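You operate a simulated robot arm through the tools that you are given. There is no shell and no other tool. Be economical: measure what you need, move in short steps, check, and stop when the job is done.

The job below is to be done with a simulated robot arm. You get a single attempt, and the scene is never put back.

## Task
Drain the oil cell, then refill it from bottle 2.
Fine: up to the red lines; shut the cell valve; dip tube back in its cup; spill nothing.

The check looks at the end state, three seconds after you hand in, the way a careful person would. Anything else that was tipped, shoved, dropped, spilled or broken makes it a failure.

## Robot
A 7-joint arm with a two-finger parallel gripper, fixed in place. Base frame: the origin is at the foot of the arm, x ahead of it, y to its left, z up; the work surface is at about z = 0. Units: mm, rad, N and s.
With the tool pointing down near the work surface it reaches from about 240 to 620 mm from the base axis. Its first joint turns from -1.152 to 1.152 rad. Payload 2.6 kg.
Tool frame: the origin (TCP) lies between the finger pads and is the grasp point; the fingertips stand 30 mm ahead of it; z points along the fingers, y is the line along which they close. Largest opening 94 mm; finger width 28, thickness 10; the body of the gripper, 50 by 96 mm, starts 55 mm behind the TCP.
Orientation is that of the tool frame in the base frame, as [roll, pitch, yaw] about the fixed x, y, z axes, in that order (R = Rz(yaw) Ry(pitch) Rx(roll)). With the fingers straight down and closing along the base's y, the tool's x points along the base's -x, its y along +y and its z along -z.

## Interface
- The arm moves only by the tool apply_moves. Its argument "increments" is text: rows parted by semicolons, each of 7 numbers parted by spaces: the shift along the base's x, y, z in mm, then the turn, a rotation vector about the base's x, y, z in rad, then the opening, from 0 (shut) to 1 (fully open). In form: x y z rx ry rz jaw; .... A call has 1 to 12 rows; each row shifts and turns the commanded pose from where the row before left it. Rows are played at 5 a second. More than 50 mm and 0.15 rad between two rows, or a gripper value outside its range, and nothing of the call is played. Where a pose cannot be reached the arm comes as near as it can. A force on the tool above 40 N (or 10 N above the force at the start of the call, whichever is more), or a blocked arm, ends the call early, and 0.2 s more pass. Each finger travels about 72 mm/s and halts on what it meets, pressing with about 20 N; the grip force reading is that of the motor and also rises with nothing between the fingers. The clock runs only during rows and for 0.2 s after the last one: add rows that do not move to give the fingers time. It gives the time, the measured TCP pose, the force on the tool (base axes), the opening and the grip force at its end, in the units of the frame above (readings bear some noise).
- Cameras (640 x 400 px; columns grow to the right, rows downward): "scene" is fixed at [44, 413.2, 587]; the picture's right is [-0.76, -0.65, 0.00], its down [-0.29, 0.35, -0.89] and it looks along [0.57, -0.68, -0.46] (base axes); focal length 288 px, centre (320, 200). "wrist" rides on the gripper at [76, 14, -103] in the tool frame; the picture's right is [-0.18, 0.98, 0.00], its down [-0.75, -0.14, -0.64] and it looks along [-0.63, -0.12, 0.77] (tool axes); focal length 243 px, centre (320, 200).
- camera(camera): a new picture of that camera. It takes no simulated time.
- pixel_to_xyz(camera, pixels): for up to 12 pixels [column, row] of the newest picture of that camera ("zoom" is the newest enlarged one), the place [x, y, z] in the base frame of the surface seen there, good to about 2 mm, but the place of the scene camera against the robot may be out by one fixed shift of up to 25 mm in any direction. It takes no simulated time.
- zoom(camera, box): a new picture of the part [left, top, right, bottom] of that camera's present view, enlarged. It takes no simulated time.
- finish_job(): hands the job in; it is judged then, once.

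Work in short steps. Measure before you move; look again where a grasp or a placing could have gone wrong, and mend it. You have 80 turns and 34 pictures in all, those below and enlarged ones among them. Open the gripper and draw the arm clear of the work before you hand the job in, unless the task says otherwise; then end with one line.

The tools are called as name(argument=value, ...) on one line, values as JSON. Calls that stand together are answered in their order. apply_moves: Moves the arm, as the interface text tells. Its arguments: {"type":"object","properties":{"increments":{"type":"string"}},"required":["increments"]} The other tools are called the same way: camera (camera) takes a picture; pixel_to_xyz (camera, pixels) gives the place of the surface under pixels of a picture; zoom (camera, box) takes an enlarged picture of a part of a camera's view; finish_job () hands the job in.

At the start:

```text
clock: 0.0
tool_pos: [295.0, -0.3, 465.6]
orientation: [-3.142, 0.0, 3.141]
ft_force: [-0.2, 0.2, 0.0]
grip_width: 94.3
grip_force: 0.0
```

scene: 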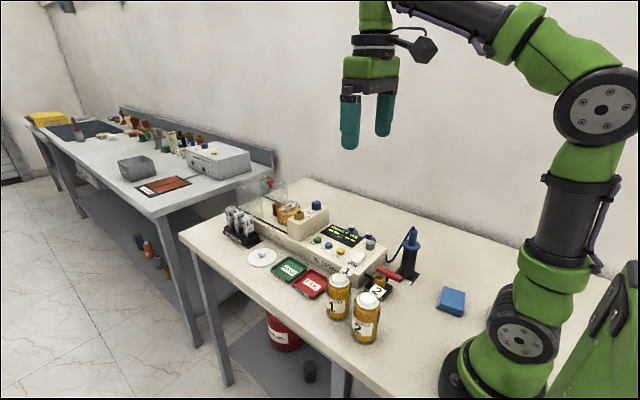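
wrist: 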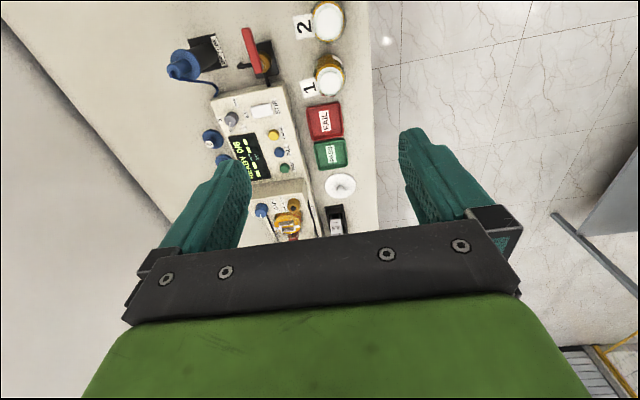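

The overview shows a tester at about (320,235) px, bottles 1 and 2 at (340,295) and (366,318), and a blue dip-tube holder at (410,250). I'll zoom in on these to understand the apparatus.

zoom(camera="scene", box=[220, 170, 340, 245])

zoom(camera="scene", box=[310, 210, 470, 350])

zoom(camera="wrist", box=[160, 0, 380, 240])

```text
5.33 times, centred on (280, 208) of scene
```

zoom: 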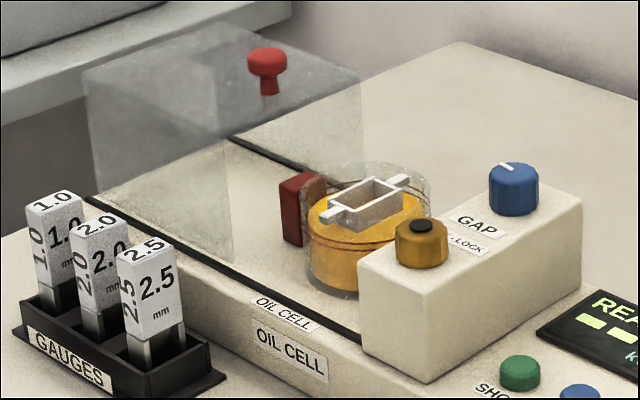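

```text
2.86 times, centred on (390, 280) of scene
```

zoom: 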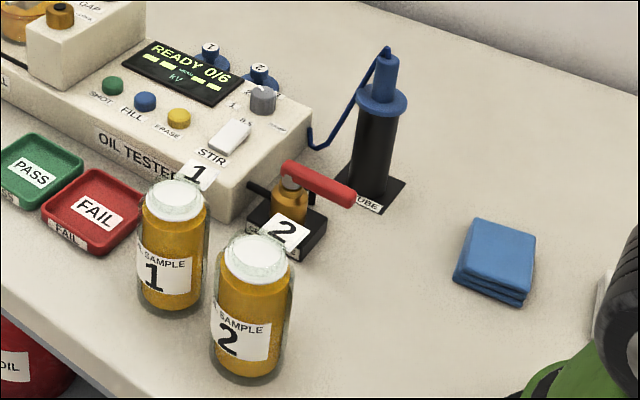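

```text
1.67 times, centred on (270, 120) of wrist
```

zoom: 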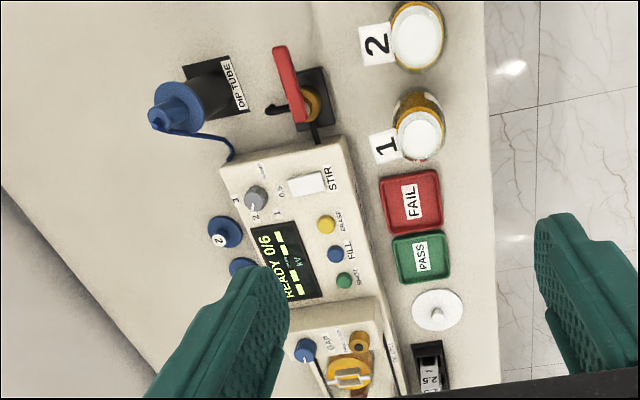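

The tester has SHOT/FILL/ERASE buttons, a red drain lever, a dip tube in a cup and bottles with white tops. I'll zoom further on the bottles' tops, the valve and the oil cell.

zoom(camera="scene", box=[322, 262, 392, 306])

pixel_to_xyz(camera="zoom", pixels=[[150, 110], [410, 280], [600, 40]])

pixel_to_xyz(camera="scene", pixels=[[338, 280], [368, 302], [385, 268], [396, 280], [382, 273], [412, 230], [410, 240], [405, 275], [346, 247], [338, 240], [263, 258], [440, 300]])

pixel_to_xyz(camera="wrist", pixels=[[329, 20], [330, 80], [250, 40], [265, 62], [180, 60], [280, 152], [273, 135], [284, 168], [262, 108], [293, 205], [340, 187], [261, 209]])

```text
9.09 times, centred on (357, 284) of scene
```

zoom: 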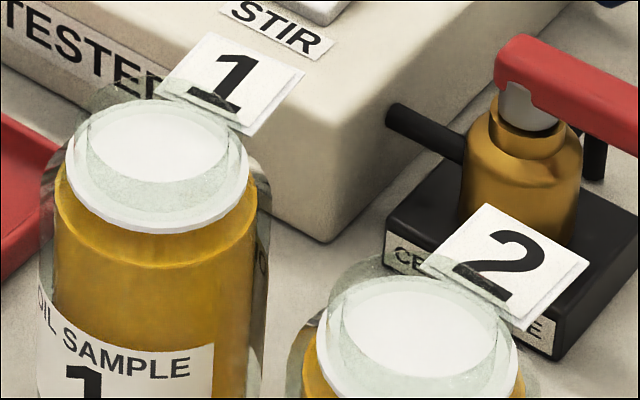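

```text
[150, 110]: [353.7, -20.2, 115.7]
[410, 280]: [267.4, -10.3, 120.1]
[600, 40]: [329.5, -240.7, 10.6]
```

```text
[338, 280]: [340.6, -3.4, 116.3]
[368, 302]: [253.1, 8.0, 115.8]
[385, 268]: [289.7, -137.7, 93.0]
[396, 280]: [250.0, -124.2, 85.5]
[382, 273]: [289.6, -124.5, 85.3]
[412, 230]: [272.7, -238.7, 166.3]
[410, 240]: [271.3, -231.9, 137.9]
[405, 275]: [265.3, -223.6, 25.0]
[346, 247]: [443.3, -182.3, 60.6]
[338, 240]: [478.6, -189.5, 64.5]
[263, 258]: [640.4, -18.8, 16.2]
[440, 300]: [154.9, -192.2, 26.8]
```

```text
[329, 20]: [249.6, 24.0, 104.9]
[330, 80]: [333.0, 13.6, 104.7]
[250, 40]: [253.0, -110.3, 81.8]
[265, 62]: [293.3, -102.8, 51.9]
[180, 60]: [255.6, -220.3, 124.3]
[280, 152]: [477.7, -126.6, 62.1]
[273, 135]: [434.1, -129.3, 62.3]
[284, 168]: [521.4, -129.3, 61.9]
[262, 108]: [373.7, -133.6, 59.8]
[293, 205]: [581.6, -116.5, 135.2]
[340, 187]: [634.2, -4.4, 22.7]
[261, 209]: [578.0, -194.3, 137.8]
```

The white disc sits within a glass lip, so I can't tell yet whether the bottles are open. I'll turn the gripper −90° and lower it a bit so the wrist camera looks at bottles, valve and dip tube up close.

apply_moves(increments="0 5.5 -14 0 0 -0.1428 1;0 5.5 -14 0 0 -0.1428 1;0 5.5 -14 0 0 -0.1428 1;0 5.5 -14 0 0 -0.1428 1;0 5.5 -14 0 0 -0.1428 1;0 5.5 -14 0 0 -0.1428 1;0 5.5 -14 0 0 -0.1428 1;0 5.5 -14 0 0 -0.1428 1;0 5.5 -14 0 0 -0.1428 1;0 5.5 -14 0 0 -0.1428 1;0 5.5 -14 0 0 -0.1428 1")

camera(camera="wrist")

```text
clock: 2.4
tool_pos: [296.2, 61.3, 312.1]
orientation: [3.14, 0.0, 1.57]
ft_force: [0.2, 0.6, -0.5]
grip_width: 94.2
grip_force: 0.0
```

```text
27 pictures are left
```

wrist: 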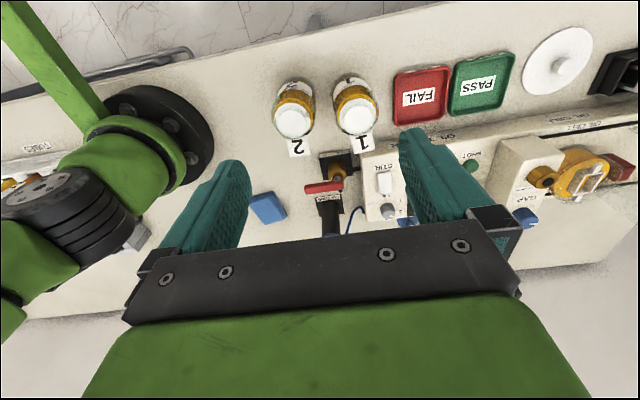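

The bottles appear at (294,120) and (356,112), the valve at (335,172), and the dip tube is hidden by the palm. I'll zoom on the bottle/valve area.

zoom(camera="wrist", box=[250, 70, 410, 170])

pixel_to_xyz(camera="zoom", pixels=[[175, 210], [175, 160], [120, 120], [425, 190], [350, 380]])

pixel_to_xyz(camera="wrist", pixels=[[338, 177], [336, 171], [310, 189], [342, 183], [330, 225], [331, 205], [268, 208], [471, 167], [600, 160], [560, 66], [541, 180], [590, 180]])

```text
4.00 times, centred on (330, 120) of wrist
```

zoom: 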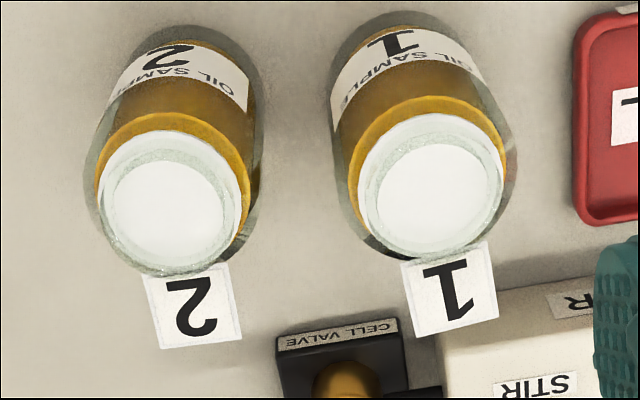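

```text
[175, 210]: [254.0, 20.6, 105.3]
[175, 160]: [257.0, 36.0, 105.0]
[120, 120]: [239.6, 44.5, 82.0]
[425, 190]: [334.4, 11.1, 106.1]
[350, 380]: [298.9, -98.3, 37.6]
```

```text
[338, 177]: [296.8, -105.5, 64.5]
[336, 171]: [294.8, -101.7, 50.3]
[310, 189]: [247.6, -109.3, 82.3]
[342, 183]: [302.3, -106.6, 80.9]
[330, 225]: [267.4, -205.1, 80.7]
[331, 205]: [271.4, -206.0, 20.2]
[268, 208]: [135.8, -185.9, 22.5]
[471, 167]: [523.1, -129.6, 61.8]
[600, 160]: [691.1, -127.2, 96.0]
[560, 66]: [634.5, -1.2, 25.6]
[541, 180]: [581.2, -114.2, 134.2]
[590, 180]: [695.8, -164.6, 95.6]
```

White tops read z≈105 from the wrist but ≈113 from the scene camera, so something glassy stands above a white surface. I'll enlarge bottle 2's mouth from both views.

zoom(camera="wrist", box=[270, 95, 318, 125])

pixel_to_xyz(camera="zoom", pixels=[[300, 300], [200, 300], [400, 300], [300, 180], [300, 220], [300, 250], [150, 300], [120, 200], [450, 300], [350, 390], [250, 360], [300, 140]])

zoom(camera="scene", box=[348, 284, 388, 310])

pixel_to_xyz(camera="zoom", pixels=[[320, 200], [320, 100], [320, 300], [200, 200], [450, 200], [320, 350], [320, 60], [150, 250], [320, 260], [480, 260]])

```text
13.33 times, centred on (294, 110) of wrist
```

zoom: 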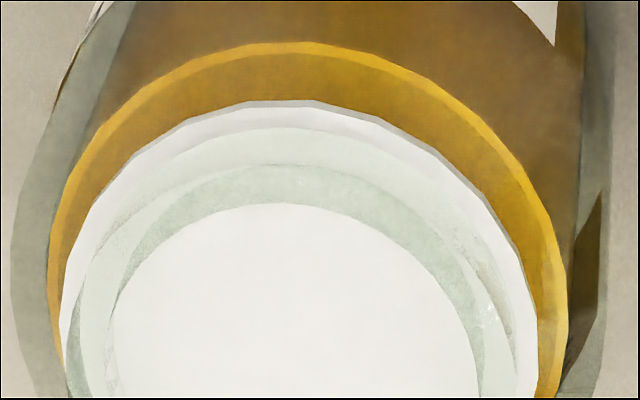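

```text
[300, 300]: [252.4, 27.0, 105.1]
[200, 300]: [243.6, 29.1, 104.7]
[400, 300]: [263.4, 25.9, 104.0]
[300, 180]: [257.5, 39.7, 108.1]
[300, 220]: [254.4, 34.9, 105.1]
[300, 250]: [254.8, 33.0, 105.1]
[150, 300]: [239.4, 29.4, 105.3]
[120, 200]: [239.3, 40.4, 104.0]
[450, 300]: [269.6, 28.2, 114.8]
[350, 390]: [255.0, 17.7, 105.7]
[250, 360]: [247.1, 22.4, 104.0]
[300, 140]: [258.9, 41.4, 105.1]
```

```text
15.38 times, centred on (368, 297) of scene
```

zoom: 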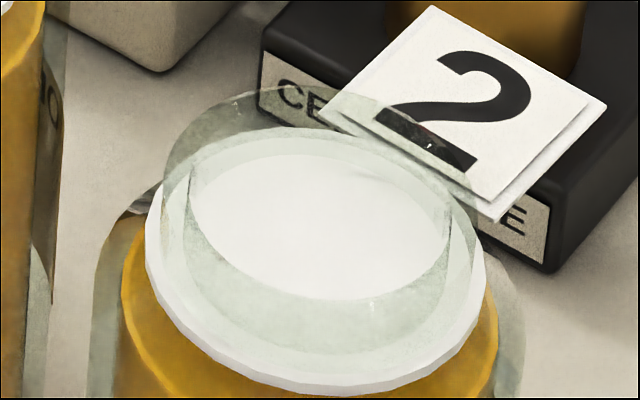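

```text
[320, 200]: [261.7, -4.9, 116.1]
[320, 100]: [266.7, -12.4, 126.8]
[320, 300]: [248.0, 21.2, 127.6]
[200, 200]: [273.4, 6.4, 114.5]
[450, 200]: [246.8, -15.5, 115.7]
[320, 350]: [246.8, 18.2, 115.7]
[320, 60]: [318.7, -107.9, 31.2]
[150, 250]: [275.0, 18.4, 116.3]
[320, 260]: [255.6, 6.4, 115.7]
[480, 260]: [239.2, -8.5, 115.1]
```

Bottle 2 has an open glass rim at z≈115 with a surface at z≈105 inside. Next I'll enlarge the valve and the dip-tube cup.

zoom(camera="scene", box=[362, 252, 418, 296])

pixel_to_xyz(camera="zoom", pixels=[[230, 140], [270, 120], [330, 180], [400, 225], [450, 240], [230, 220], [480, 30], [200, 300], [400, 330], [560, 90]])

zoom(camera="scene", box=[370, 218, 440, 262])

pixel_to_xyz(camera="zoom", pixels=[[375, 75], [390, 100], [380, 150], [310, 195], [460, 195], [380, 235], [350, 230], [250, 200], [200, 300], [400, 320]])

```text
9.09 times, centred on (390, 274) of scene
```

zoom: 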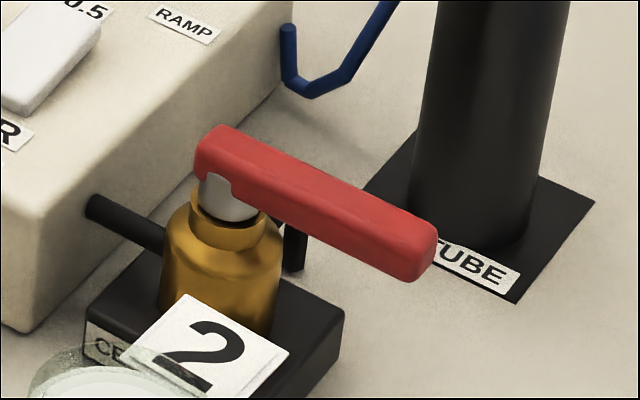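

```text
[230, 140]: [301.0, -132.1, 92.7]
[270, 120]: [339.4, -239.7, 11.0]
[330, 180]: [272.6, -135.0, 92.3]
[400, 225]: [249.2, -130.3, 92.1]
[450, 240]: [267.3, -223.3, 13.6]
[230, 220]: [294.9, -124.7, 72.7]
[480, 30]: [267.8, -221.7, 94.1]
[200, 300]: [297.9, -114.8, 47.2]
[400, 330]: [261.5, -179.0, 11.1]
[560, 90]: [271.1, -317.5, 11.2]
```

```text
9.09 times, centred on (405, 240) of scene
```

zoom: 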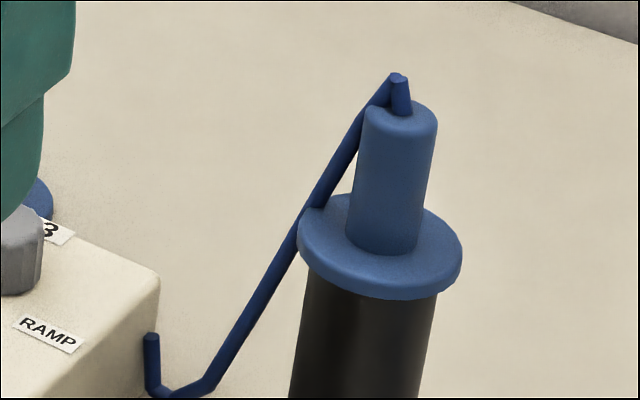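

```text
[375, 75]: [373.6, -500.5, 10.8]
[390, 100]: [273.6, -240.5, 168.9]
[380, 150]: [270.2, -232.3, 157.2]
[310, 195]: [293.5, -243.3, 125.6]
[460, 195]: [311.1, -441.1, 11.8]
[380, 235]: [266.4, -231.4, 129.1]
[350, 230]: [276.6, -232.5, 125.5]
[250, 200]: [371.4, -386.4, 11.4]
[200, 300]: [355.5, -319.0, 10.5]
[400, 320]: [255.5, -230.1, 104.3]
```

The lever points along −x from a stem near (298,−106), top z≈82, and the cup's blue handle is near (266,−219). I'll look at the valve from the wrist view for stops or open/close marks.

zoom(camera="wrist", box=[290, 140, 378, 200])

pixel_to_xyz(camera="zoom", pixels=[[120, 350], [120, 370], [200, 350], [360, 330], [360, 250], [440, 250], [340, 200], [300, 380]])

```text
6.67 times, centred on (334, 170) of wrist
```

zoom: 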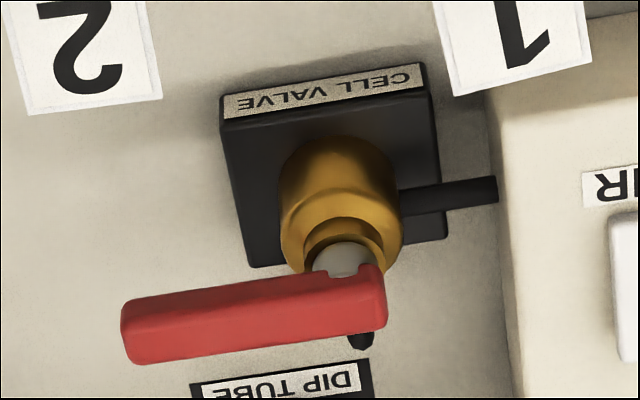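

```text
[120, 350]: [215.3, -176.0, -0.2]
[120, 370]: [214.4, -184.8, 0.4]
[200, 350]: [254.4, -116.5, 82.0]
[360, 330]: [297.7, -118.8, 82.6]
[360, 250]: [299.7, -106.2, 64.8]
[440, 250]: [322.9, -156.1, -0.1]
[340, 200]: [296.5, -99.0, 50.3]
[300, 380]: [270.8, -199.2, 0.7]
```

There's no marking; the spout is on −y, the inlet on +x, and the lever's centreline is y≈−114. I'll close the fingers and come down beside the lever at (258,−150) to test pushing it.

apply_moves(increments="-7.6 -42.2 0 0 0 0 0;-7.6 -42.2 0 0 0 0 0;-7.6 -42.2 0 0 0 0 0;-7.6 -42.2 0 0 0 0 0;-7.6 -42.2 0 0 0 0 0;0 0 -42 0 0 0 0;0 0 -42 0 0 0 0;0 0 -42 0 0 0 0;0 0 -42 0 0 0 0;0 0 -42 0 0 0 0;0 0 -4 0 0 0 0")

camera(camera="scene")

```text
clock: 4.8
tool_pos: [255.2, -150.3, 97.9]
orientation: [3.141, -0.001, 1.571]
ft_force: [0.7, -0.4, -0.2]
grip_width: 0.2
grip_force: 20.7
```

```text
20 pictures are left
```

scene: 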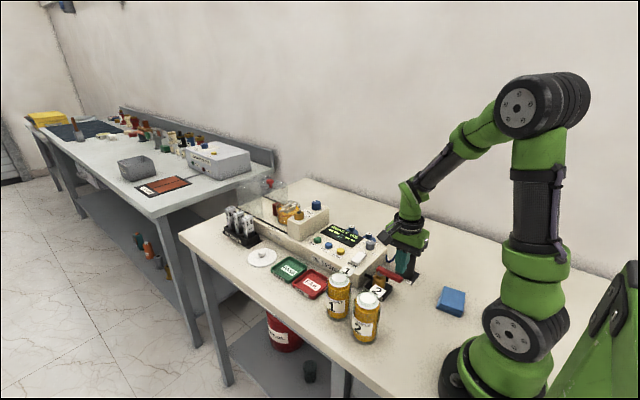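

The fingers are closed behind the lever, touching nothing (force ≈0). I'll push toward +y in small steps and watch the force.

apply_moves(increments="0 5 0 0 0 0 0;0 4 0 0 0 0 0;0 3 0 0 0 0 0;0 3 0 0 0 0 0;0 3 0 0 0 0 0;0 3 0 0 0 0 0")

```text
clock: 6.2
tool_pos: [257.3, -129.6, 98.1]
orientation: [-3.141, 0.0, 1.57]
ft_force: [-3.4, -1.7, -1.2]
grip_width: 0.0
grip_force: 19.8
```

There is a light contact (−3.4, −1.7 N). I'll push a little further.

apply_moves(increments="0 3 0 0 0 0 0;0 3 0 0 0 0 0;0 3 0 0 0 0 0;0 3 0 0 0 0 0")

zoom(camera="scene", box=[340, 230, 436, 300])

```text
clock: 7.2
tool_pos: [256.7, -116.3, 98.1]
orientation: [3.141, 0.0, 1.571]
ft_force: [0.1, -2.2, 0.4]
grip_width: 0.0
grip_force: 19.7
```

```text
5.71 times, centred on (388, 265) of scene
```

zoom: 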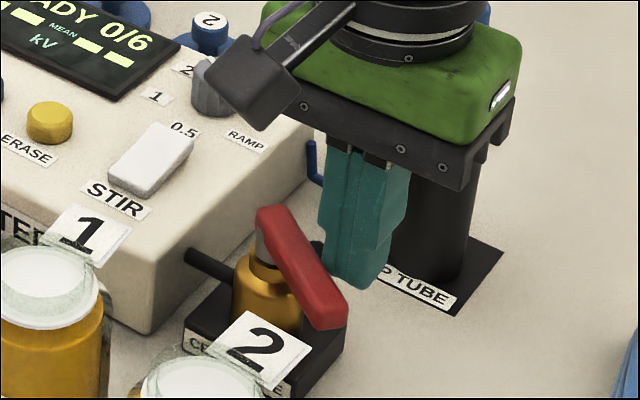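

The lever swings freely toward +y. I'll keep following an arc around the stem (298,−114) to reach a quarter turn.

apply_moves(increments="0 6 0 0 0 0 0;0 6 0 0 0 0 0;1 6 0 0 0 0 0;2 6 0 0 0 0 0;3 6 0 0 0 0 0;4 6 0 0 0 0 0;4 5 0 0 0 0 0;4 2 0 0 0 0 0;3 1 0 0 0 0 0")

zoom(camera="scene", box=[340, 230, 436, 300])

```text
clock: 9.2
tool_pos: [276.7, -73.3, 98.0]
orientation: [-3.138, 0.0, 1.569]
ft_force: [-6.5, -3.2, 3.8]
grip_width: 0.2
grip_force: 19.7
```

```text
5.71 times, centred on (388, 265) of scene
```

zoom: 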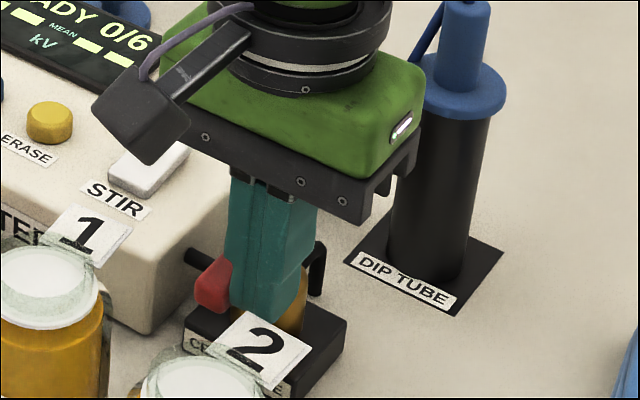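

The lever is near +y with −6.5 N reaction. I'll nudge a few more mm to find the stop.

apply_moves(increments="2 0 0 0 0 0 0;2 0 0 0 0 0 0;0 0 0 0 0 0 0")

zoom(camera="scene", box=[260, 190, 320, 227])

```text
clock: 9.8
tool_pos: [277.6, -73.5, 97.7]
orientation: [-3.131, -0.002, 1.563]
ft_force: [-5.8, -1.2, 3.5]
grip_width: 0.1
grip_force: 20.0
stopped in row 3: the force on the tool passed its limit (the readings are from after the stop); the commanded pose is now the measured one
```

```text
10.67 times, centred on (290, 208) of scene
```

zoom: 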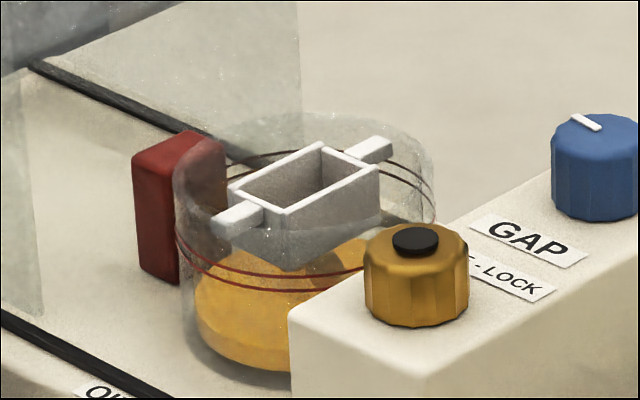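

The cell is draining (level is well below the red lines at (300,270) in the zoom), and the lever is at its stop. While it drains I'll back off the lever, rise, and turn the gripper back toward the dip-tube handle.

apply_moves(increments="-20 2 0 0 -0.0105 0 0;0 0 45 0 0 0.1435 0;0 0 45 0 0 0.1435 0;0 0 45 0 0 0.1435 0;0 0 45 0 0 0.1435 0;0 0 22 0 0 0.1435 0;0 -21 0 0 0 0.1435 0.4;-4 -25 0 0 0 0.1435 0.8;-4 -25 0 0 0 0.1435 0.8;-4 -25 0 0 0 0.1435 0.8;-4 -25 0 0 0 0.1435 0.8;-4 -25 0 0 0 0.1436 0.8")

camera(camera="wrist")

```text
clock: 12.4
tool_pos: [238.1, -217.8, 300.0]
orientation: [3.141, -0.003, -3.141]
ft_force: [-0.2, -0.5, 0.0]
grip_width: 75.2
grip_force: 0.1
```

```text
16 pictures are left
```

wrist: 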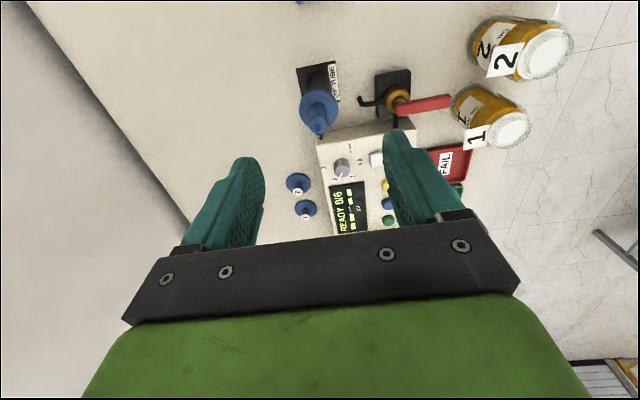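

The lever now lies along +y, and the dip handle shows at (320,110). I'll enlarge it to measure the handle, hose and collar.

zoom(camera="wrist", box=[280, 60, 360, 150])

pixel_to_xyz(camera="wrist", pixels=[[302, 110], [337, 110], [319, 92], [319, 110], [313, 116], [325, 116], [319, 120], [320, 128], [321, 134]])

```text
4.44 times, centred on (320, 105) of wrist
```

zoom: 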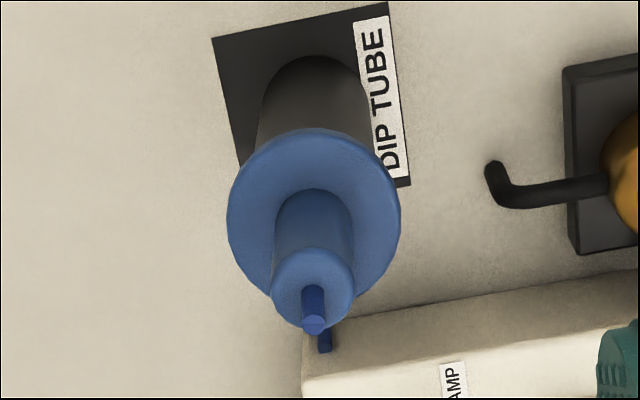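

```text
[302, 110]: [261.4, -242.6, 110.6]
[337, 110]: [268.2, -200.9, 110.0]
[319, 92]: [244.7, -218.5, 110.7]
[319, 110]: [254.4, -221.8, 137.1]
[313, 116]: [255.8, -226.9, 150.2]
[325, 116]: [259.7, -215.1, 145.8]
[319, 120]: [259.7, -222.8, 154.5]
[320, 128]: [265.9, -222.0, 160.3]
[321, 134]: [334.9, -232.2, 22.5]
```

The collar top is at z≈110, the handle axis at (266,−221.7) and its top at z≈154. I'll descend around it with fingertips just above the collar, then close.

apply_moves(increments="14 -2 0 0 0 0 0.6;13.9 -1.9 0 0 0 0 0.6;0 0 -40 0 0 0 0.6;0 0 -40 0 0 0 0.6;0 0 -40 0 0 0 0.6;0 0 -25 0 0 0 0.6;0 0 -10 0 0 0 0.6;0 0 0 0 0 0 0.6")

apply_moves(increments="0 0 0 0 0 0 0.4;0 0 0 0 0 0 0.3;0 0 0 0 0 0 0.2;0 0 0 0 0 0 0.1;0 0 0 0 0 0 0.1;0 0 0 0 0 0 0.1")

camera(camera="scene")

```text
clock: 14.2
tool_pos: [267.3, -221.0, 145.9]
orientation: [3.141, -0.003, 3.142]
ft_force: [-0.7, 0.0, -0.4]
grip_width: 56.6
grip_force: 0.1
```

```text
clock: 15.6
tool_pos: [267.0, -221.1, 146.1]
orientation: [-3.141, -0.003, -3.139]
ft_force: [0.7, -0.8, 0.4]
grip_width: 20.1
grip_force: 19.8
```

```text
14 pictures are left
```

scene: 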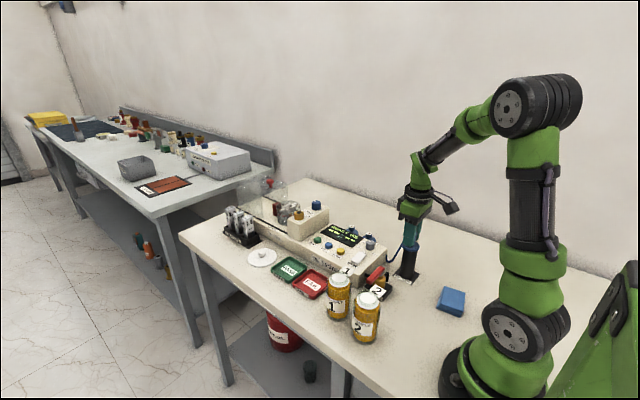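

The handle is gripped (width 20.1 mm) and the cell looks empty. I'll lift the tube straight up out of the cup.

apply_moves(increments="0 0 10 0 0 0 0.1;0 0 20 0 0 0 0.1;0 0 25 0 0 0 0.1;0 0 25 0 0 0 0.1;0 0 25 0 0 0 0.1;0 0 25 0 0 0 0.1;0 0 20 0 0 0 0.1")

camera(camera="scene")

```text
clock: 17.2
tool_pos: [267.6, -221.9, 296.5]
orientation: [3.139, -0.003, -3.14]
ft_force: [0.1, -0.6, -0.8]
grip_width: 19.7
grip_force: 20.1
```

```text
13 pictures are left
```

scene: 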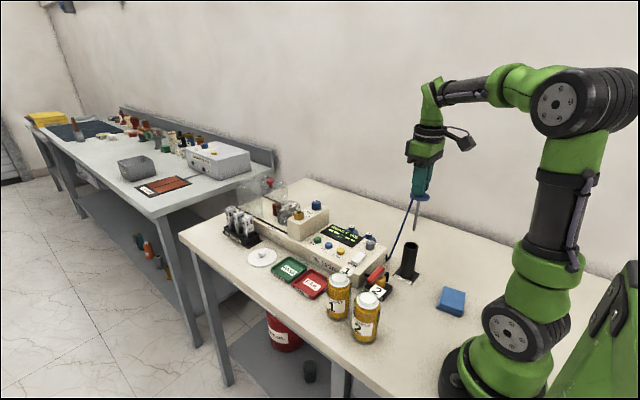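

The tube is out, its tip showing at about (416,229). I'll measure tip, collar and cup in the scene picture.

zoom(camera="scene", box=[380, 175, 460, 245])

pixel_to_xyz(camera="scene", pixels=[[416, 228], [417, 220], [418, 208], [420, 196], [417, 215], [410, 243], [407, 250]])

```text
5.71 times, centred on (420, 210) of scene
```

zoom: 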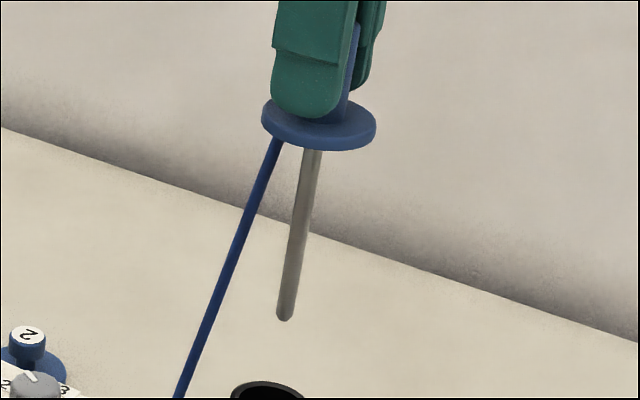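

```text
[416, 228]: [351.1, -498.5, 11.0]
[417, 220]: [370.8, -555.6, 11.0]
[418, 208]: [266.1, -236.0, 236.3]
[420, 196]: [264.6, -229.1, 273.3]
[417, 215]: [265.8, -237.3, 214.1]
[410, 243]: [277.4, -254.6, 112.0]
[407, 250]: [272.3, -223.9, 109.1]
```

The tip hangs about 142 mm below TCP, at z≈154 now, well clear of bottle rims at 115. I'll carry it to above bottle 2's mouth at about (254,23).

apply_moves(increments="-1.6 25 0 0 0 0 0.1;-1.5 30 0 0 0 0 0.1;-1.5 30 0 0 0 0 0.1;-1.5 30 0 0 0 0 0.1;-1.5 30 0 0 0 0 0.1;-1.5 30 0 0 0 0 0.1;-1.5 30 0 0 0 0 0.1;-1.5 25 0 0 0 0 0.1;-1.5 15 0 0 0 0 0.1;0 0 0 0 0 0 0.1")

camera(camera="wrist")

```text
clock: 19.4
tool_pos: [253.0, 24.4, 294.8]
orientation: [-3.142, -0.003, -3.141]
ft_force: [-0.4, -0.9, -0.5]
grip_width: 20.1
grip_force: 19.9
```

```text
11 pictures are left
```

wrist: 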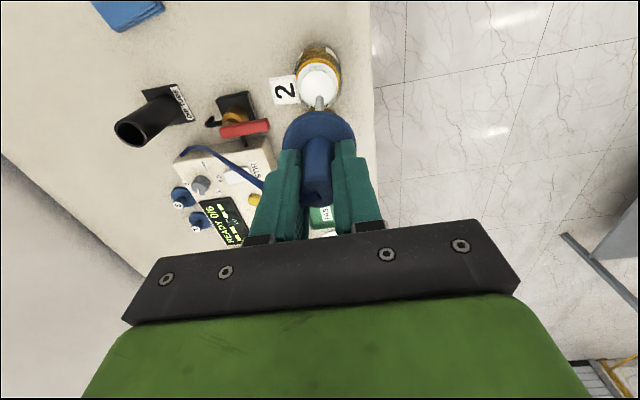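

The mouth is at about (318,86) and the tube points into it. I'll check the disc's edges numerically before lowering.

pixel_to_xyz(camera="wrist", pixels=[[299, 84], [338, 84], [318, 66], [304, 84], [333, 84], [318, 72], [318, 90], [319, 104], [300, 90], [337, 90]])

```text
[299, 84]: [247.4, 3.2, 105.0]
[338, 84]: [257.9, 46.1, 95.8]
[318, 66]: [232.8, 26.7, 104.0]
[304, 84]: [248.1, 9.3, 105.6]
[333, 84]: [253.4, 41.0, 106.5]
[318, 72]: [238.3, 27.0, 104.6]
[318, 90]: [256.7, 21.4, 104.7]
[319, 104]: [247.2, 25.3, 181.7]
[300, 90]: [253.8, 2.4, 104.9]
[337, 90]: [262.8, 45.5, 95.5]
```

The disc centre is ≈(253.5,23.5), matching the tube's axis. I'll lower gently through the z≈105 level and watch the force.

apply_moves(increments="0 -0.5 -12 0 0 0 0.1;0 0 -12 0 0 0 0.1;0 0 -10 0 0 0 0.1;0 0 -6 0 0 0 0.1;0 0 -6 0 0 0 0.1;0 0 -6 0 0 0 0.1;0 0 -6 0 0 0 0.1;0 0 -6 0 0 0 0.1")

zoom(camera="scene", box=[320, 240, 416, 345])

```text
clock: 21.2
tool_pos: [254.2, 23.9, 230.6]
orientation: [-3.141, -0.002, -3.142]
ft_force: [-0.4, -0.4, -1.3]
grip_width: 19.8
grip_force: 19.4
```

```text
3.81 times, centred on (368, 292) of scene
```

zoom: 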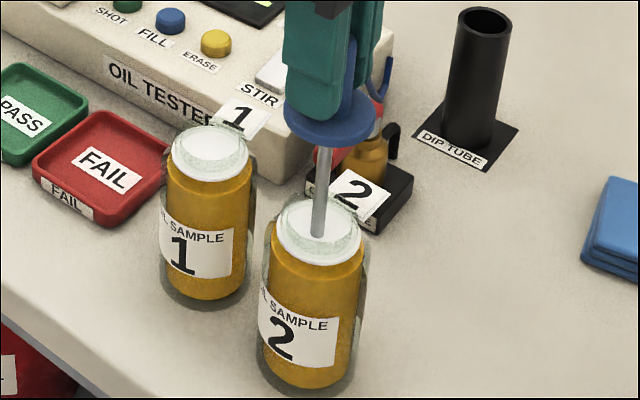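

The tube tip has gone through the surface with no resistance, so the bottle is open. I'll lower on until the collar is near the rim.

apply_moves(increments="0 -0.3 -12 0 0 0 0.1;0 0 -12 0 0 0 0.1;0 0 -12 0 0 0 0.1;0 0 -12 0 0 0 0.1;0 0 -10 0 0 0 0.1;0 0 -6 0 0 0 0.1;0 0 0 0 0 0 0.1")

apply_moves(increments="0 0 -2 0 0 0 0.1;0 0 -2 0 0 0 0.1;0 0 0 0 0 0 0.1")

zoom(camera="scene", box=[320, 240, 416, 345])

```text
clock: 22.8
tool_pos: [253.3, 23.2, 166.8]
orientation: [-3.141, -0.002, -3.14]
ft_force: [-0.5, 0.1, -0.4]
grip_width: 19.7
grip_force: 20.3
```

```text
clock: 23.6
tool_pos: [251.5, 23.3, 162.7]
orientation: [3.141, -0.005, 3.142]
ft_force: [0.0, 0.3, -1.1]
grip_width: 19.6
grip_force: 19.8
```

```text
3.81 times, centred on (368, 292) of scene
```

zoom: 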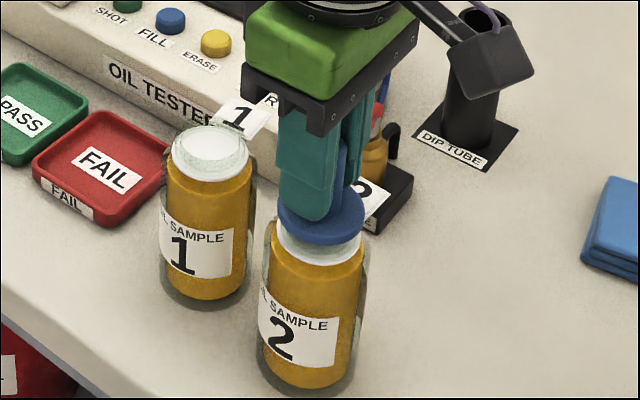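

The collar is just above the rim. I'll go down by single millimetres until it rests.

apply_moves(increments="0 0 -1 0 0 0 0.1;0 0 -1 0 0 0 0.1;0 0 -1 0 0 0 0.1;0 0 0 0 0 0 0.1")

apply_moves(increments="0 0 -1 0 0 0 0.1;0 0 -1 0 0 0 0.1;0 0 0 0 0 0 0.1")

```text
clock: 24.6
tool_pos: [253.6, 22.2, 159.7]
orientation: [-3.141, -0.004, -3.14]
ft_force: [0.8, -0.3, -1.7]
grip_width: 20.1
grip_force: 19.6
```

```text
clock: 25.4
tool_pos: [253.4, 23.3, 158.1]
orientation: [3.142, -0.002, -3.139]
ft_force: [-0.3, 0.5, -1.9]
grip_width: 19.6
grip_force: 19.7
```

No contact force yet (only noise). I'll continue a few more millimetres.

apply_moves(increments="0 0 -1 0 0 0 0.1;0 0 -1 0 0 0 0.1;0 0 0 0 0 0 0.1")

apply_moves(increments="0 0 -1 0 0 0 0.1;0 0 -1 0 0 0 0.1;0 0 0 0 0 0 0.1")

```text
clock: 26.2
tool_pos: [253.8, 23.7, 156.6]
orientation: [3.141, -0.005, 3.141]
ft_force: [-0.7, -0.1, 5.5]
grip_width: 19.7
grip_force: 20.6
```

```text
clock: 27.0
tool_pos: [253.9, 22.5, 154.1]
orientation: [3.139, -0.001, -3.138]
ft_force: [-0.1, 3.0, 14.9]
grip_width: 20.1
grip_force: 20.0
```

The collar rests on the rim (5→15 N). I'll ease up 2 mm, open slightly, and check that the tube stands before lifting.

apply_moves(increments="0 0 2 0 0 0 0.1;0 0 0 0 0 0 0.25;0 0 0 0 0 0 0.36;0 0 0 0 0 0 0.36")

apply_moves(increments="0 0 8 0 0 0 0.36;0 0 15 0 0 0 0.36;0 0 25 0 0 0 0.36;0 0 30 0 0 0 0.36;0 0 30 0 0 0 0.36")

camera(camera="scene")

```text
clock: 28.0
tool_pos: [253.4, 22.1, 156.7]
orientation: [-3.141, -0.004, -3.14]
ft_force: [0.3, 0.1, 0.7]
grip_width: 33.7
grip_force: 0.1
```

```text
clock: 29.2
tool_pos: [250.3, 23.6, 265.2]
orientation: [3.141, -0.002, -3.141]
ft_force: [-1.1, 0.1, 1.2]
grip_width: 34.0
grip_force: 0.0
```

```text
8 pictures are left
```

scene: 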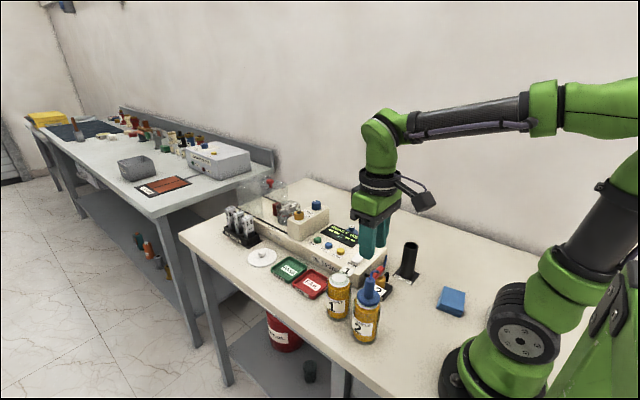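

The tube stands upright in bottle 2. I'll enlarge to see the hose path and lever before closing the valve.

zoom(camera="scene", box=[330, 225, 420, 335])

pixel_to_xyz(camera="zoom", pixels=[[270, 150], [300, 180], [230, 130]])

```text
3.64 times, centred on (375, 280) of scene
```

zoom: 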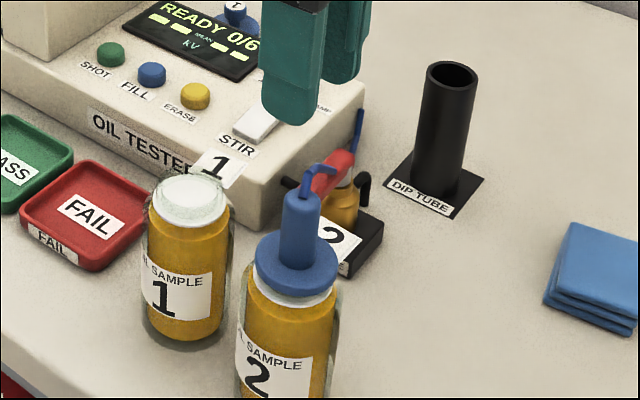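

```text
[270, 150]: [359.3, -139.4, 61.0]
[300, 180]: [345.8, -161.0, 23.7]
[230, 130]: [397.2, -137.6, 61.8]
```

The hose passes freely (it already crossed the finger with no force), and the lever lies along +y. I'll close the fingers and come down on the lever's +x side at (328,−70).

apply_moves(increments="26 -31 0 0 0 0 0;26 -31 0 0 0 0 0;26 -31.5 0 0 0 0 0;0 0 -45 0 0 0 0;0 0 -45 0 0 0 0;0 0 -45 0 0 0 0;0 0 -32 0 0 0 0;0 0 0 0 0 0 0")

```text
clock: 31.0
tool_pos: [331.3, -70.0, 97.1]
orientation: [-3.141, -0.005, -3.14]
ft_force: [-0.1, -1.0, 0.2]
grip_width: 0.0
grip_force: 20.1
```

In place with no contact. I'll push the lever toward −x, then round the arc back toward its original −x position.

apply_moves(increments="-8 -2 0 0 0 0 0;-6 0 0 0 0 0 0;-6 0 0 0 0 0 0;-6 0 0 0 0 0 0;-6 0 0 0 0 0 0;-6 -1 0 0 0 0 0;-6 -2 0 0 0 0 0;-6 -2 0 0 0 0 0;-6 -3 0 0 0 0 0")

apply_moves(increments="-6 -3 0 0 0 0 0;-5 -4 0 0 0 0 0;-4 -4 0 0 0 0 0;-2 -3 0 0 0 0 0")

```text
clock: 33.0
tool_pos: [273.6, -80.9, 95.9]
orientation: [3.141, -0.002, -3.141]
ft_force: [1.3, 0.3, 1.1]
grip_width: 0.0
grip_force: 19.9
```

```text
clock: 34.0
tool_pos: [257.2, -94.6, 97.6]
orientation: [-3.14, -0.002, -3.14]
ft_force: [-0.1, 0.5, 0.1]
grip_width: 0.0
grip_force: 19.6
```

The fingers have come round to (257,−95). I'll push on in −y in small steps until the stop is felt.

apply_moves(increments="0 -2 0 0 0 0 0;0 -2 0 0 0 0 0;0 -2 0 0 0 0 0;0 -2 0 0 0 0 0;0 -2 0 0 0 0 0")

zoom(camera="scene", box=[330, 225, 420, 335])

```text
clock: 35.2
tool_pos: [256.5, -97.5, 95.6]
orientation: [3.132, -0.006, -3.138]
ft_force: [0.9, 6.6, 1.6]
grip_width: 0.0
grip_force: 20.3
stopped in row 5: the force on the tool passed its limit (the readings are from after the stop); the commanded pose is now the measured one
```

```text
3.64 times, centred on (375, 280) of scene
```

zoom: 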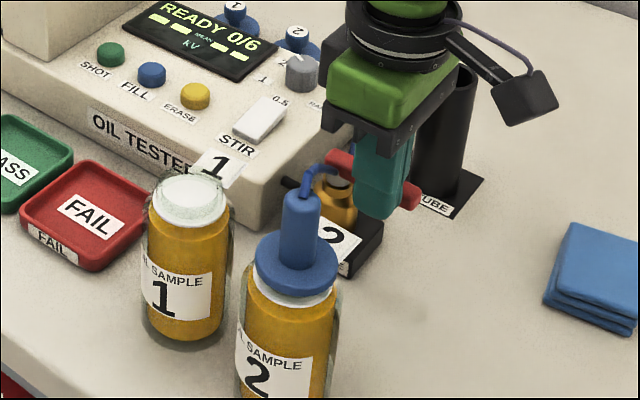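

The valve is shut at its stop. Next I back off, rise, and move over the blue FILL button at about (478,−127), top z≈62.

apply_moves(increments="0 5 0 -0.0096 0 0 0;0 0 45 0 0 0 0;0 0 45 0 0 0 0;44 -7 0 0 0 0 0;44 -7 0 0 0 0 0;44 -7 0 0 0 0 0;44 -7 0 0 0 0 0;45.5 -7 0 0 0 0 0;0 0 -45 0 0 0 0;0 0 -30 0 0 0 0;0 0 0 0 0 0 0")

zoom(camera="scene", box=[255, 185, 355, 250])

```text
clock: 37.6
tool_pos: [480.1, -130.3, 113.0]
orientation: [-3.141, -0.008, -3.138]
ft_force: [-0.5, 0.2, 0.2]
grip_width: 0.1
grip_force: 19.6
```

```text
6.15 times, centred on (305, 218) of scene
```

zoom: 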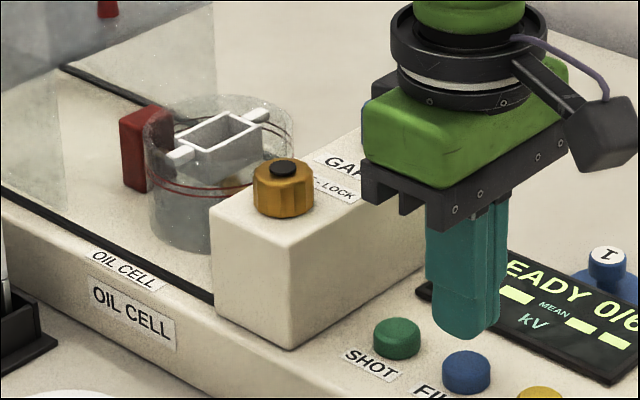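

The cell is empty (no amber behind the glass at (180,220)), valve shut, tube in bottle 2. I'll lower onto FILL and feel for the button.

apply_moves(increments="-2 2 -14 0 0 0 0;0 0 -5 0 0 0 0;0 0 -1 0 0 0 0;0 0 -1 0 0 0 0;0 0 -1 0 0 0 0")

```text
clock: 38.8
tool_pos: [475.4, -127.0, 89.6]
orientation: [3.14, -0.007, -3.138]
ft_force: [1.2, -0.4, 1.7]
grip_width: 0.1
grip_force: 20.0
```

A light touch may have begun (1.7 N at z 89.6). I'll press 2 mm more and look.

apply_moves(increments="0 0 -1 0 0 0 0;0 0 -1 0 0 0 0;0 0 0 0 0 0 0")

zoom(camera="scene", box=[255, 185, 355, 250])

```text
clock: 39.6
tool_pos: [476.1, -127.8, 88.5]
orientation: [-3.141, -0.006, -3.138]
ft_force: [-0.6, -0.4, 2.1]
grip_width: 0.1
grip_force: 19.7
```

```text
6.15 times, centred on (305, 218) of scene
```

zoom: 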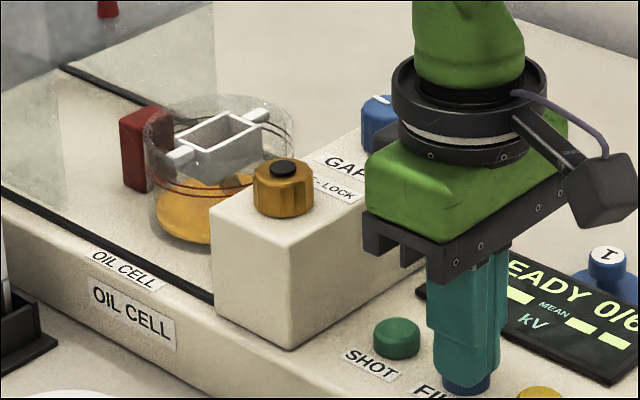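

FILL works while pressed: amber is rising at (180,215). I'll measure points on the oil and red lines before continuing.

pixel_to_xyz(camera="zoom", pixels=[[180, 190], [180, 200], [180, 210], [180, 220], [180, 230], [180, 238], [200, 192], [200, 187], [170, 187], [245, 120], [230, 195], [205, 220]])

```text
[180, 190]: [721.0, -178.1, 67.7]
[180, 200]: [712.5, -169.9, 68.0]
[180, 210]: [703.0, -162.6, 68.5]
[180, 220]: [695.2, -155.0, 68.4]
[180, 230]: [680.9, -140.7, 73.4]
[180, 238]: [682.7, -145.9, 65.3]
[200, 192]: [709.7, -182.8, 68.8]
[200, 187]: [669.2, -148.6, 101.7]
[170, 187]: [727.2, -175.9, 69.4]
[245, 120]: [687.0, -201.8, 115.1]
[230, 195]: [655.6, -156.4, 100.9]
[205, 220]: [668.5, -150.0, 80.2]
```

The oil surface reads z≈68.4 and a red line ≈101.7 (scene frame). I'll query the deck and the red lines more finely in the same picture.

pixel_to_xyz(camera="zoom", pixels=[[110, 205], [185, 180], [185, 182], [185, 184], [185, 186], [185, 188], [185, 190], [185, 192], [185, 194], [185, 196], [185, 243], [185, 248]])

pixel_to_xyz(camera="zoom", pixels=[[205, 183], [205, 185], [205, 187], [205, 189], [205, 191], [205, 193], [205, 195], [205, 197], [205, 199], [220, 186], [220, 190], [220, 194]])

```text
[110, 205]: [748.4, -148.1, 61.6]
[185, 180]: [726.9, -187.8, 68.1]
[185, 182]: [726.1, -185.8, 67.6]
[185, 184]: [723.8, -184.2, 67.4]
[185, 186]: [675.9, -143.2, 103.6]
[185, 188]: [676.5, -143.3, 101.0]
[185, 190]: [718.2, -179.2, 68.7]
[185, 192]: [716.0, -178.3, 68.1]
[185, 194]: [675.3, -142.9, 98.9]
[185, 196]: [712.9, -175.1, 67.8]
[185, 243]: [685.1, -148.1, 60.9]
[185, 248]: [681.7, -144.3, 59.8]
```

```text
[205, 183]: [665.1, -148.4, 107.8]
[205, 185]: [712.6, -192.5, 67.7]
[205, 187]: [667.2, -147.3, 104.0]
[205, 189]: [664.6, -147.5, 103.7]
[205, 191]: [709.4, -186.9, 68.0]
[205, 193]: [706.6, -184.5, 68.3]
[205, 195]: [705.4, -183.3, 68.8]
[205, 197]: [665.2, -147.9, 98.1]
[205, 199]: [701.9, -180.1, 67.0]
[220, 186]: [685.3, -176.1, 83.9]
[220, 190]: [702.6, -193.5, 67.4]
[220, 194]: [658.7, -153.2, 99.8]
```

The red lines are at z≈98.5 and ≈103 (scene), the oil at 68. I'll hold FILL for another 1.4 s to get the rate.

apply_moves(increments="0 0 0 0 0 0 0;0 0 0 0 0 0 0;0 0 0 0 0 0 0;0 0 0 0 0 0 0;0 0 0 0 0 0 0;0 0 0 0 0 0 0")

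zoom(camera="scene", box=[255, 185, 335, 237])

pixel_to_xyz(camera="zoom", pixels=[[180, 235], [190, 240], [170, 230], [180, 250], [200, 245], [210, 230], [180, 220], [190, 255], [160, 240], [230, 240], [200, 260], [180, 265]])

```text
clock: 41.0
tool_pos: [475.5, -127.0, 87.7]
orientation: [-3.14, -0.007, -3.135]
ft_force: [1.0, 0.0, 1.5]
grip_width: 0.3
grip_force: 20.2
```

```text
7.69 times, centred on (295, 211) of scene
```

zoom: 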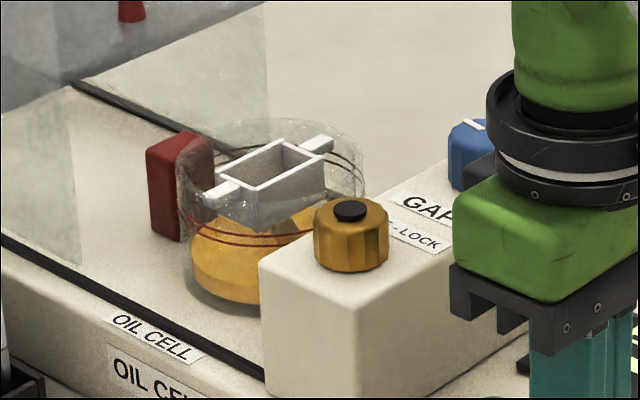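

```text
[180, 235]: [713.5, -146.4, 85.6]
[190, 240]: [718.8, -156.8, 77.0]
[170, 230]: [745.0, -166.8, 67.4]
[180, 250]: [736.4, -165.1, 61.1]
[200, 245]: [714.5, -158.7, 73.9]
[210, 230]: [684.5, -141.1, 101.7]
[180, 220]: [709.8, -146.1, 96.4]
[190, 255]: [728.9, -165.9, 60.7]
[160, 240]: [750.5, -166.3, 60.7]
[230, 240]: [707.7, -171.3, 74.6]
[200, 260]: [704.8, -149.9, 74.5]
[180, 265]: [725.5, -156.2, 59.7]
```

I'll sample more points that lie clearly on the amber surface in this same picture.

pixel_to_xyz(camera="zoom", pixels=[[210, 250], [215, 255], [220, 250], [225, 258], [235, 252], [240, 258], [250, 250], [205, 255], [290, 225], [250, 262], [225, 265], [225, 275]])

```text
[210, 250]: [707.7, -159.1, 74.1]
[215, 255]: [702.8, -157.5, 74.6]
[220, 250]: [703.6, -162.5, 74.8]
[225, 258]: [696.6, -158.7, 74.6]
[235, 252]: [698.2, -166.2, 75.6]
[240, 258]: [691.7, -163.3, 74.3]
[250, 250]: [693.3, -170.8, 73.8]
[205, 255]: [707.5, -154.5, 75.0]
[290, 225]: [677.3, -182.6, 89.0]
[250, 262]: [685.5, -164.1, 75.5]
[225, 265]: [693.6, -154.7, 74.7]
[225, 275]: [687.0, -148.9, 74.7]
```

The level is 74.6, so the rate is ≈4.6 mm/s; the target ≈101 needs ≈5.7 s more. I'll hold 4.6 s, then measure again.

apply_moves(increments="0 0 0 0 0 0 0;0 0 0 0 0 0 0;0 0 0 0 0 0 0;0 0 0 0 0 0 0;0 0 0 0 0 0 0;0 0 0 0 0 0 0;0 0 0 0 0 0 0;0 0 0 0 0 0 0;0 0 0 0 0 0 0;0 0 0 0 0 0 0;0 0 0 0 0 0 0;0 0 0 0 0 0 0")

apply_moves(increments="0 0 0 0 0 0 0;0 0 0 0 0 0 0;0 0 0 0 0 0 0;0 0 0 0 0 0 0;0 0 0 0 0 0 0;0 0 0 0 0 0 0;0 0 0 0 0 0 0;0 0 0 0 0 0 0;0 0 0 0 0 0 0")

zoom(camera="scene", box=[262, 190, 318, 230])

pixel_to_xyz(camera="zoom", pixels=[[230, 240], [240, 245], [250, 250], [260, 250], [270, 245], [280, 250], [220, 235], [240, 255], [260, 258], [290, 245], [300, 240], [210, 230]])

```text
clock: 43.6
tool_pos: [475.9, -126.3, 88.2]
orientation: [3.141, -0.006, -3.138]
ft_force: [0.8, -0.1, 1.9]
grip_width: 0.1
grip_force: 19.5
```

```text
clock: 45.6
tool_pos: [475.5, -126.0, 87.1]
orientation: [-3.14, -0.007, -3.139]
ft_force: [0.5, -0.4, 1.6]
grip_width: 0.0
grip_force: 19.7
```

```text
10.00 times, centred on (290, 210) of scene
```

zoom: 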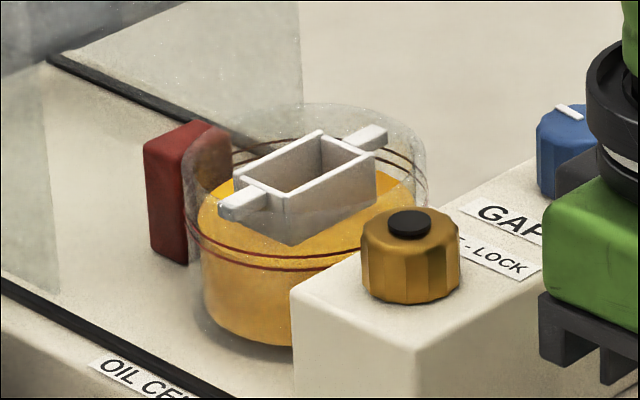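

```text
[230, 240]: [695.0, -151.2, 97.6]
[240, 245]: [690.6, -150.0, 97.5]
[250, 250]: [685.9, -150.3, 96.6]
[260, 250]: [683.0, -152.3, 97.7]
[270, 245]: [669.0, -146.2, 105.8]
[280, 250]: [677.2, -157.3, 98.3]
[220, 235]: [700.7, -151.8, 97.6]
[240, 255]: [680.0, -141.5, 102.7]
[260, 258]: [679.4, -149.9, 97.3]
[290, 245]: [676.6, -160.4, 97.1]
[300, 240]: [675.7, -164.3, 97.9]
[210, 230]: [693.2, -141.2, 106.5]
```

The level is now ≈97.5 (rate ≈5 mm/s). I'll pin down the two red lines' heights in this enlarged picture.

pixel_to_xyz(camera="zoom", pixels=[[250, 252], [250, 254], [250, 256], [250, 263], [250, 265], [250, 267], [300, 257], [300, 259], [300, 268], [300, 270], [215, 236], [215, 248]])

pixel_to_xyz(camera="zoom", pixels=[[240, 249], [240, 251], [240, 253], [240, 259], [240, 261], [240, 263], [280, 256], [280, 258], [280, 268], [280, 270], [414, 170], [395, 165]])

```text
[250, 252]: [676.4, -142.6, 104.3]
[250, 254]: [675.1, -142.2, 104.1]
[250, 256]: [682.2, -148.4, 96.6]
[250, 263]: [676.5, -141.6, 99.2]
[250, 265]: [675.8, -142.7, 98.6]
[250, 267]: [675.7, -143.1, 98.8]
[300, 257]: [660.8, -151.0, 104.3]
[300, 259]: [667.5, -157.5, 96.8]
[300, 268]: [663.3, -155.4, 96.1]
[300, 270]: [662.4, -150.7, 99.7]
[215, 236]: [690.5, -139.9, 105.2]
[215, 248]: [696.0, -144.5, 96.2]
```

```text
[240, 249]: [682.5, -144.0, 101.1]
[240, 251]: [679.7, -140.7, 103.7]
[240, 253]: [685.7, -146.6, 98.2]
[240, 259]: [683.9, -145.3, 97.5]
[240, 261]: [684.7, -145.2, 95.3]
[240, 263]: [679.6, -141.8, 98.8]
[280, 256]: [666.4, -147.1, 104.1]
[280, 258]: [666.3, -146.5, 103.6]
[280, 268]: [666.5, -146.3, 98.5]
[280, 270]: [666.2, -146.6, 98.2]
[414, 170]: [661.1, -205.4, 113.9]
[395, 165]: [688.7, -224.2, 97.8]
```

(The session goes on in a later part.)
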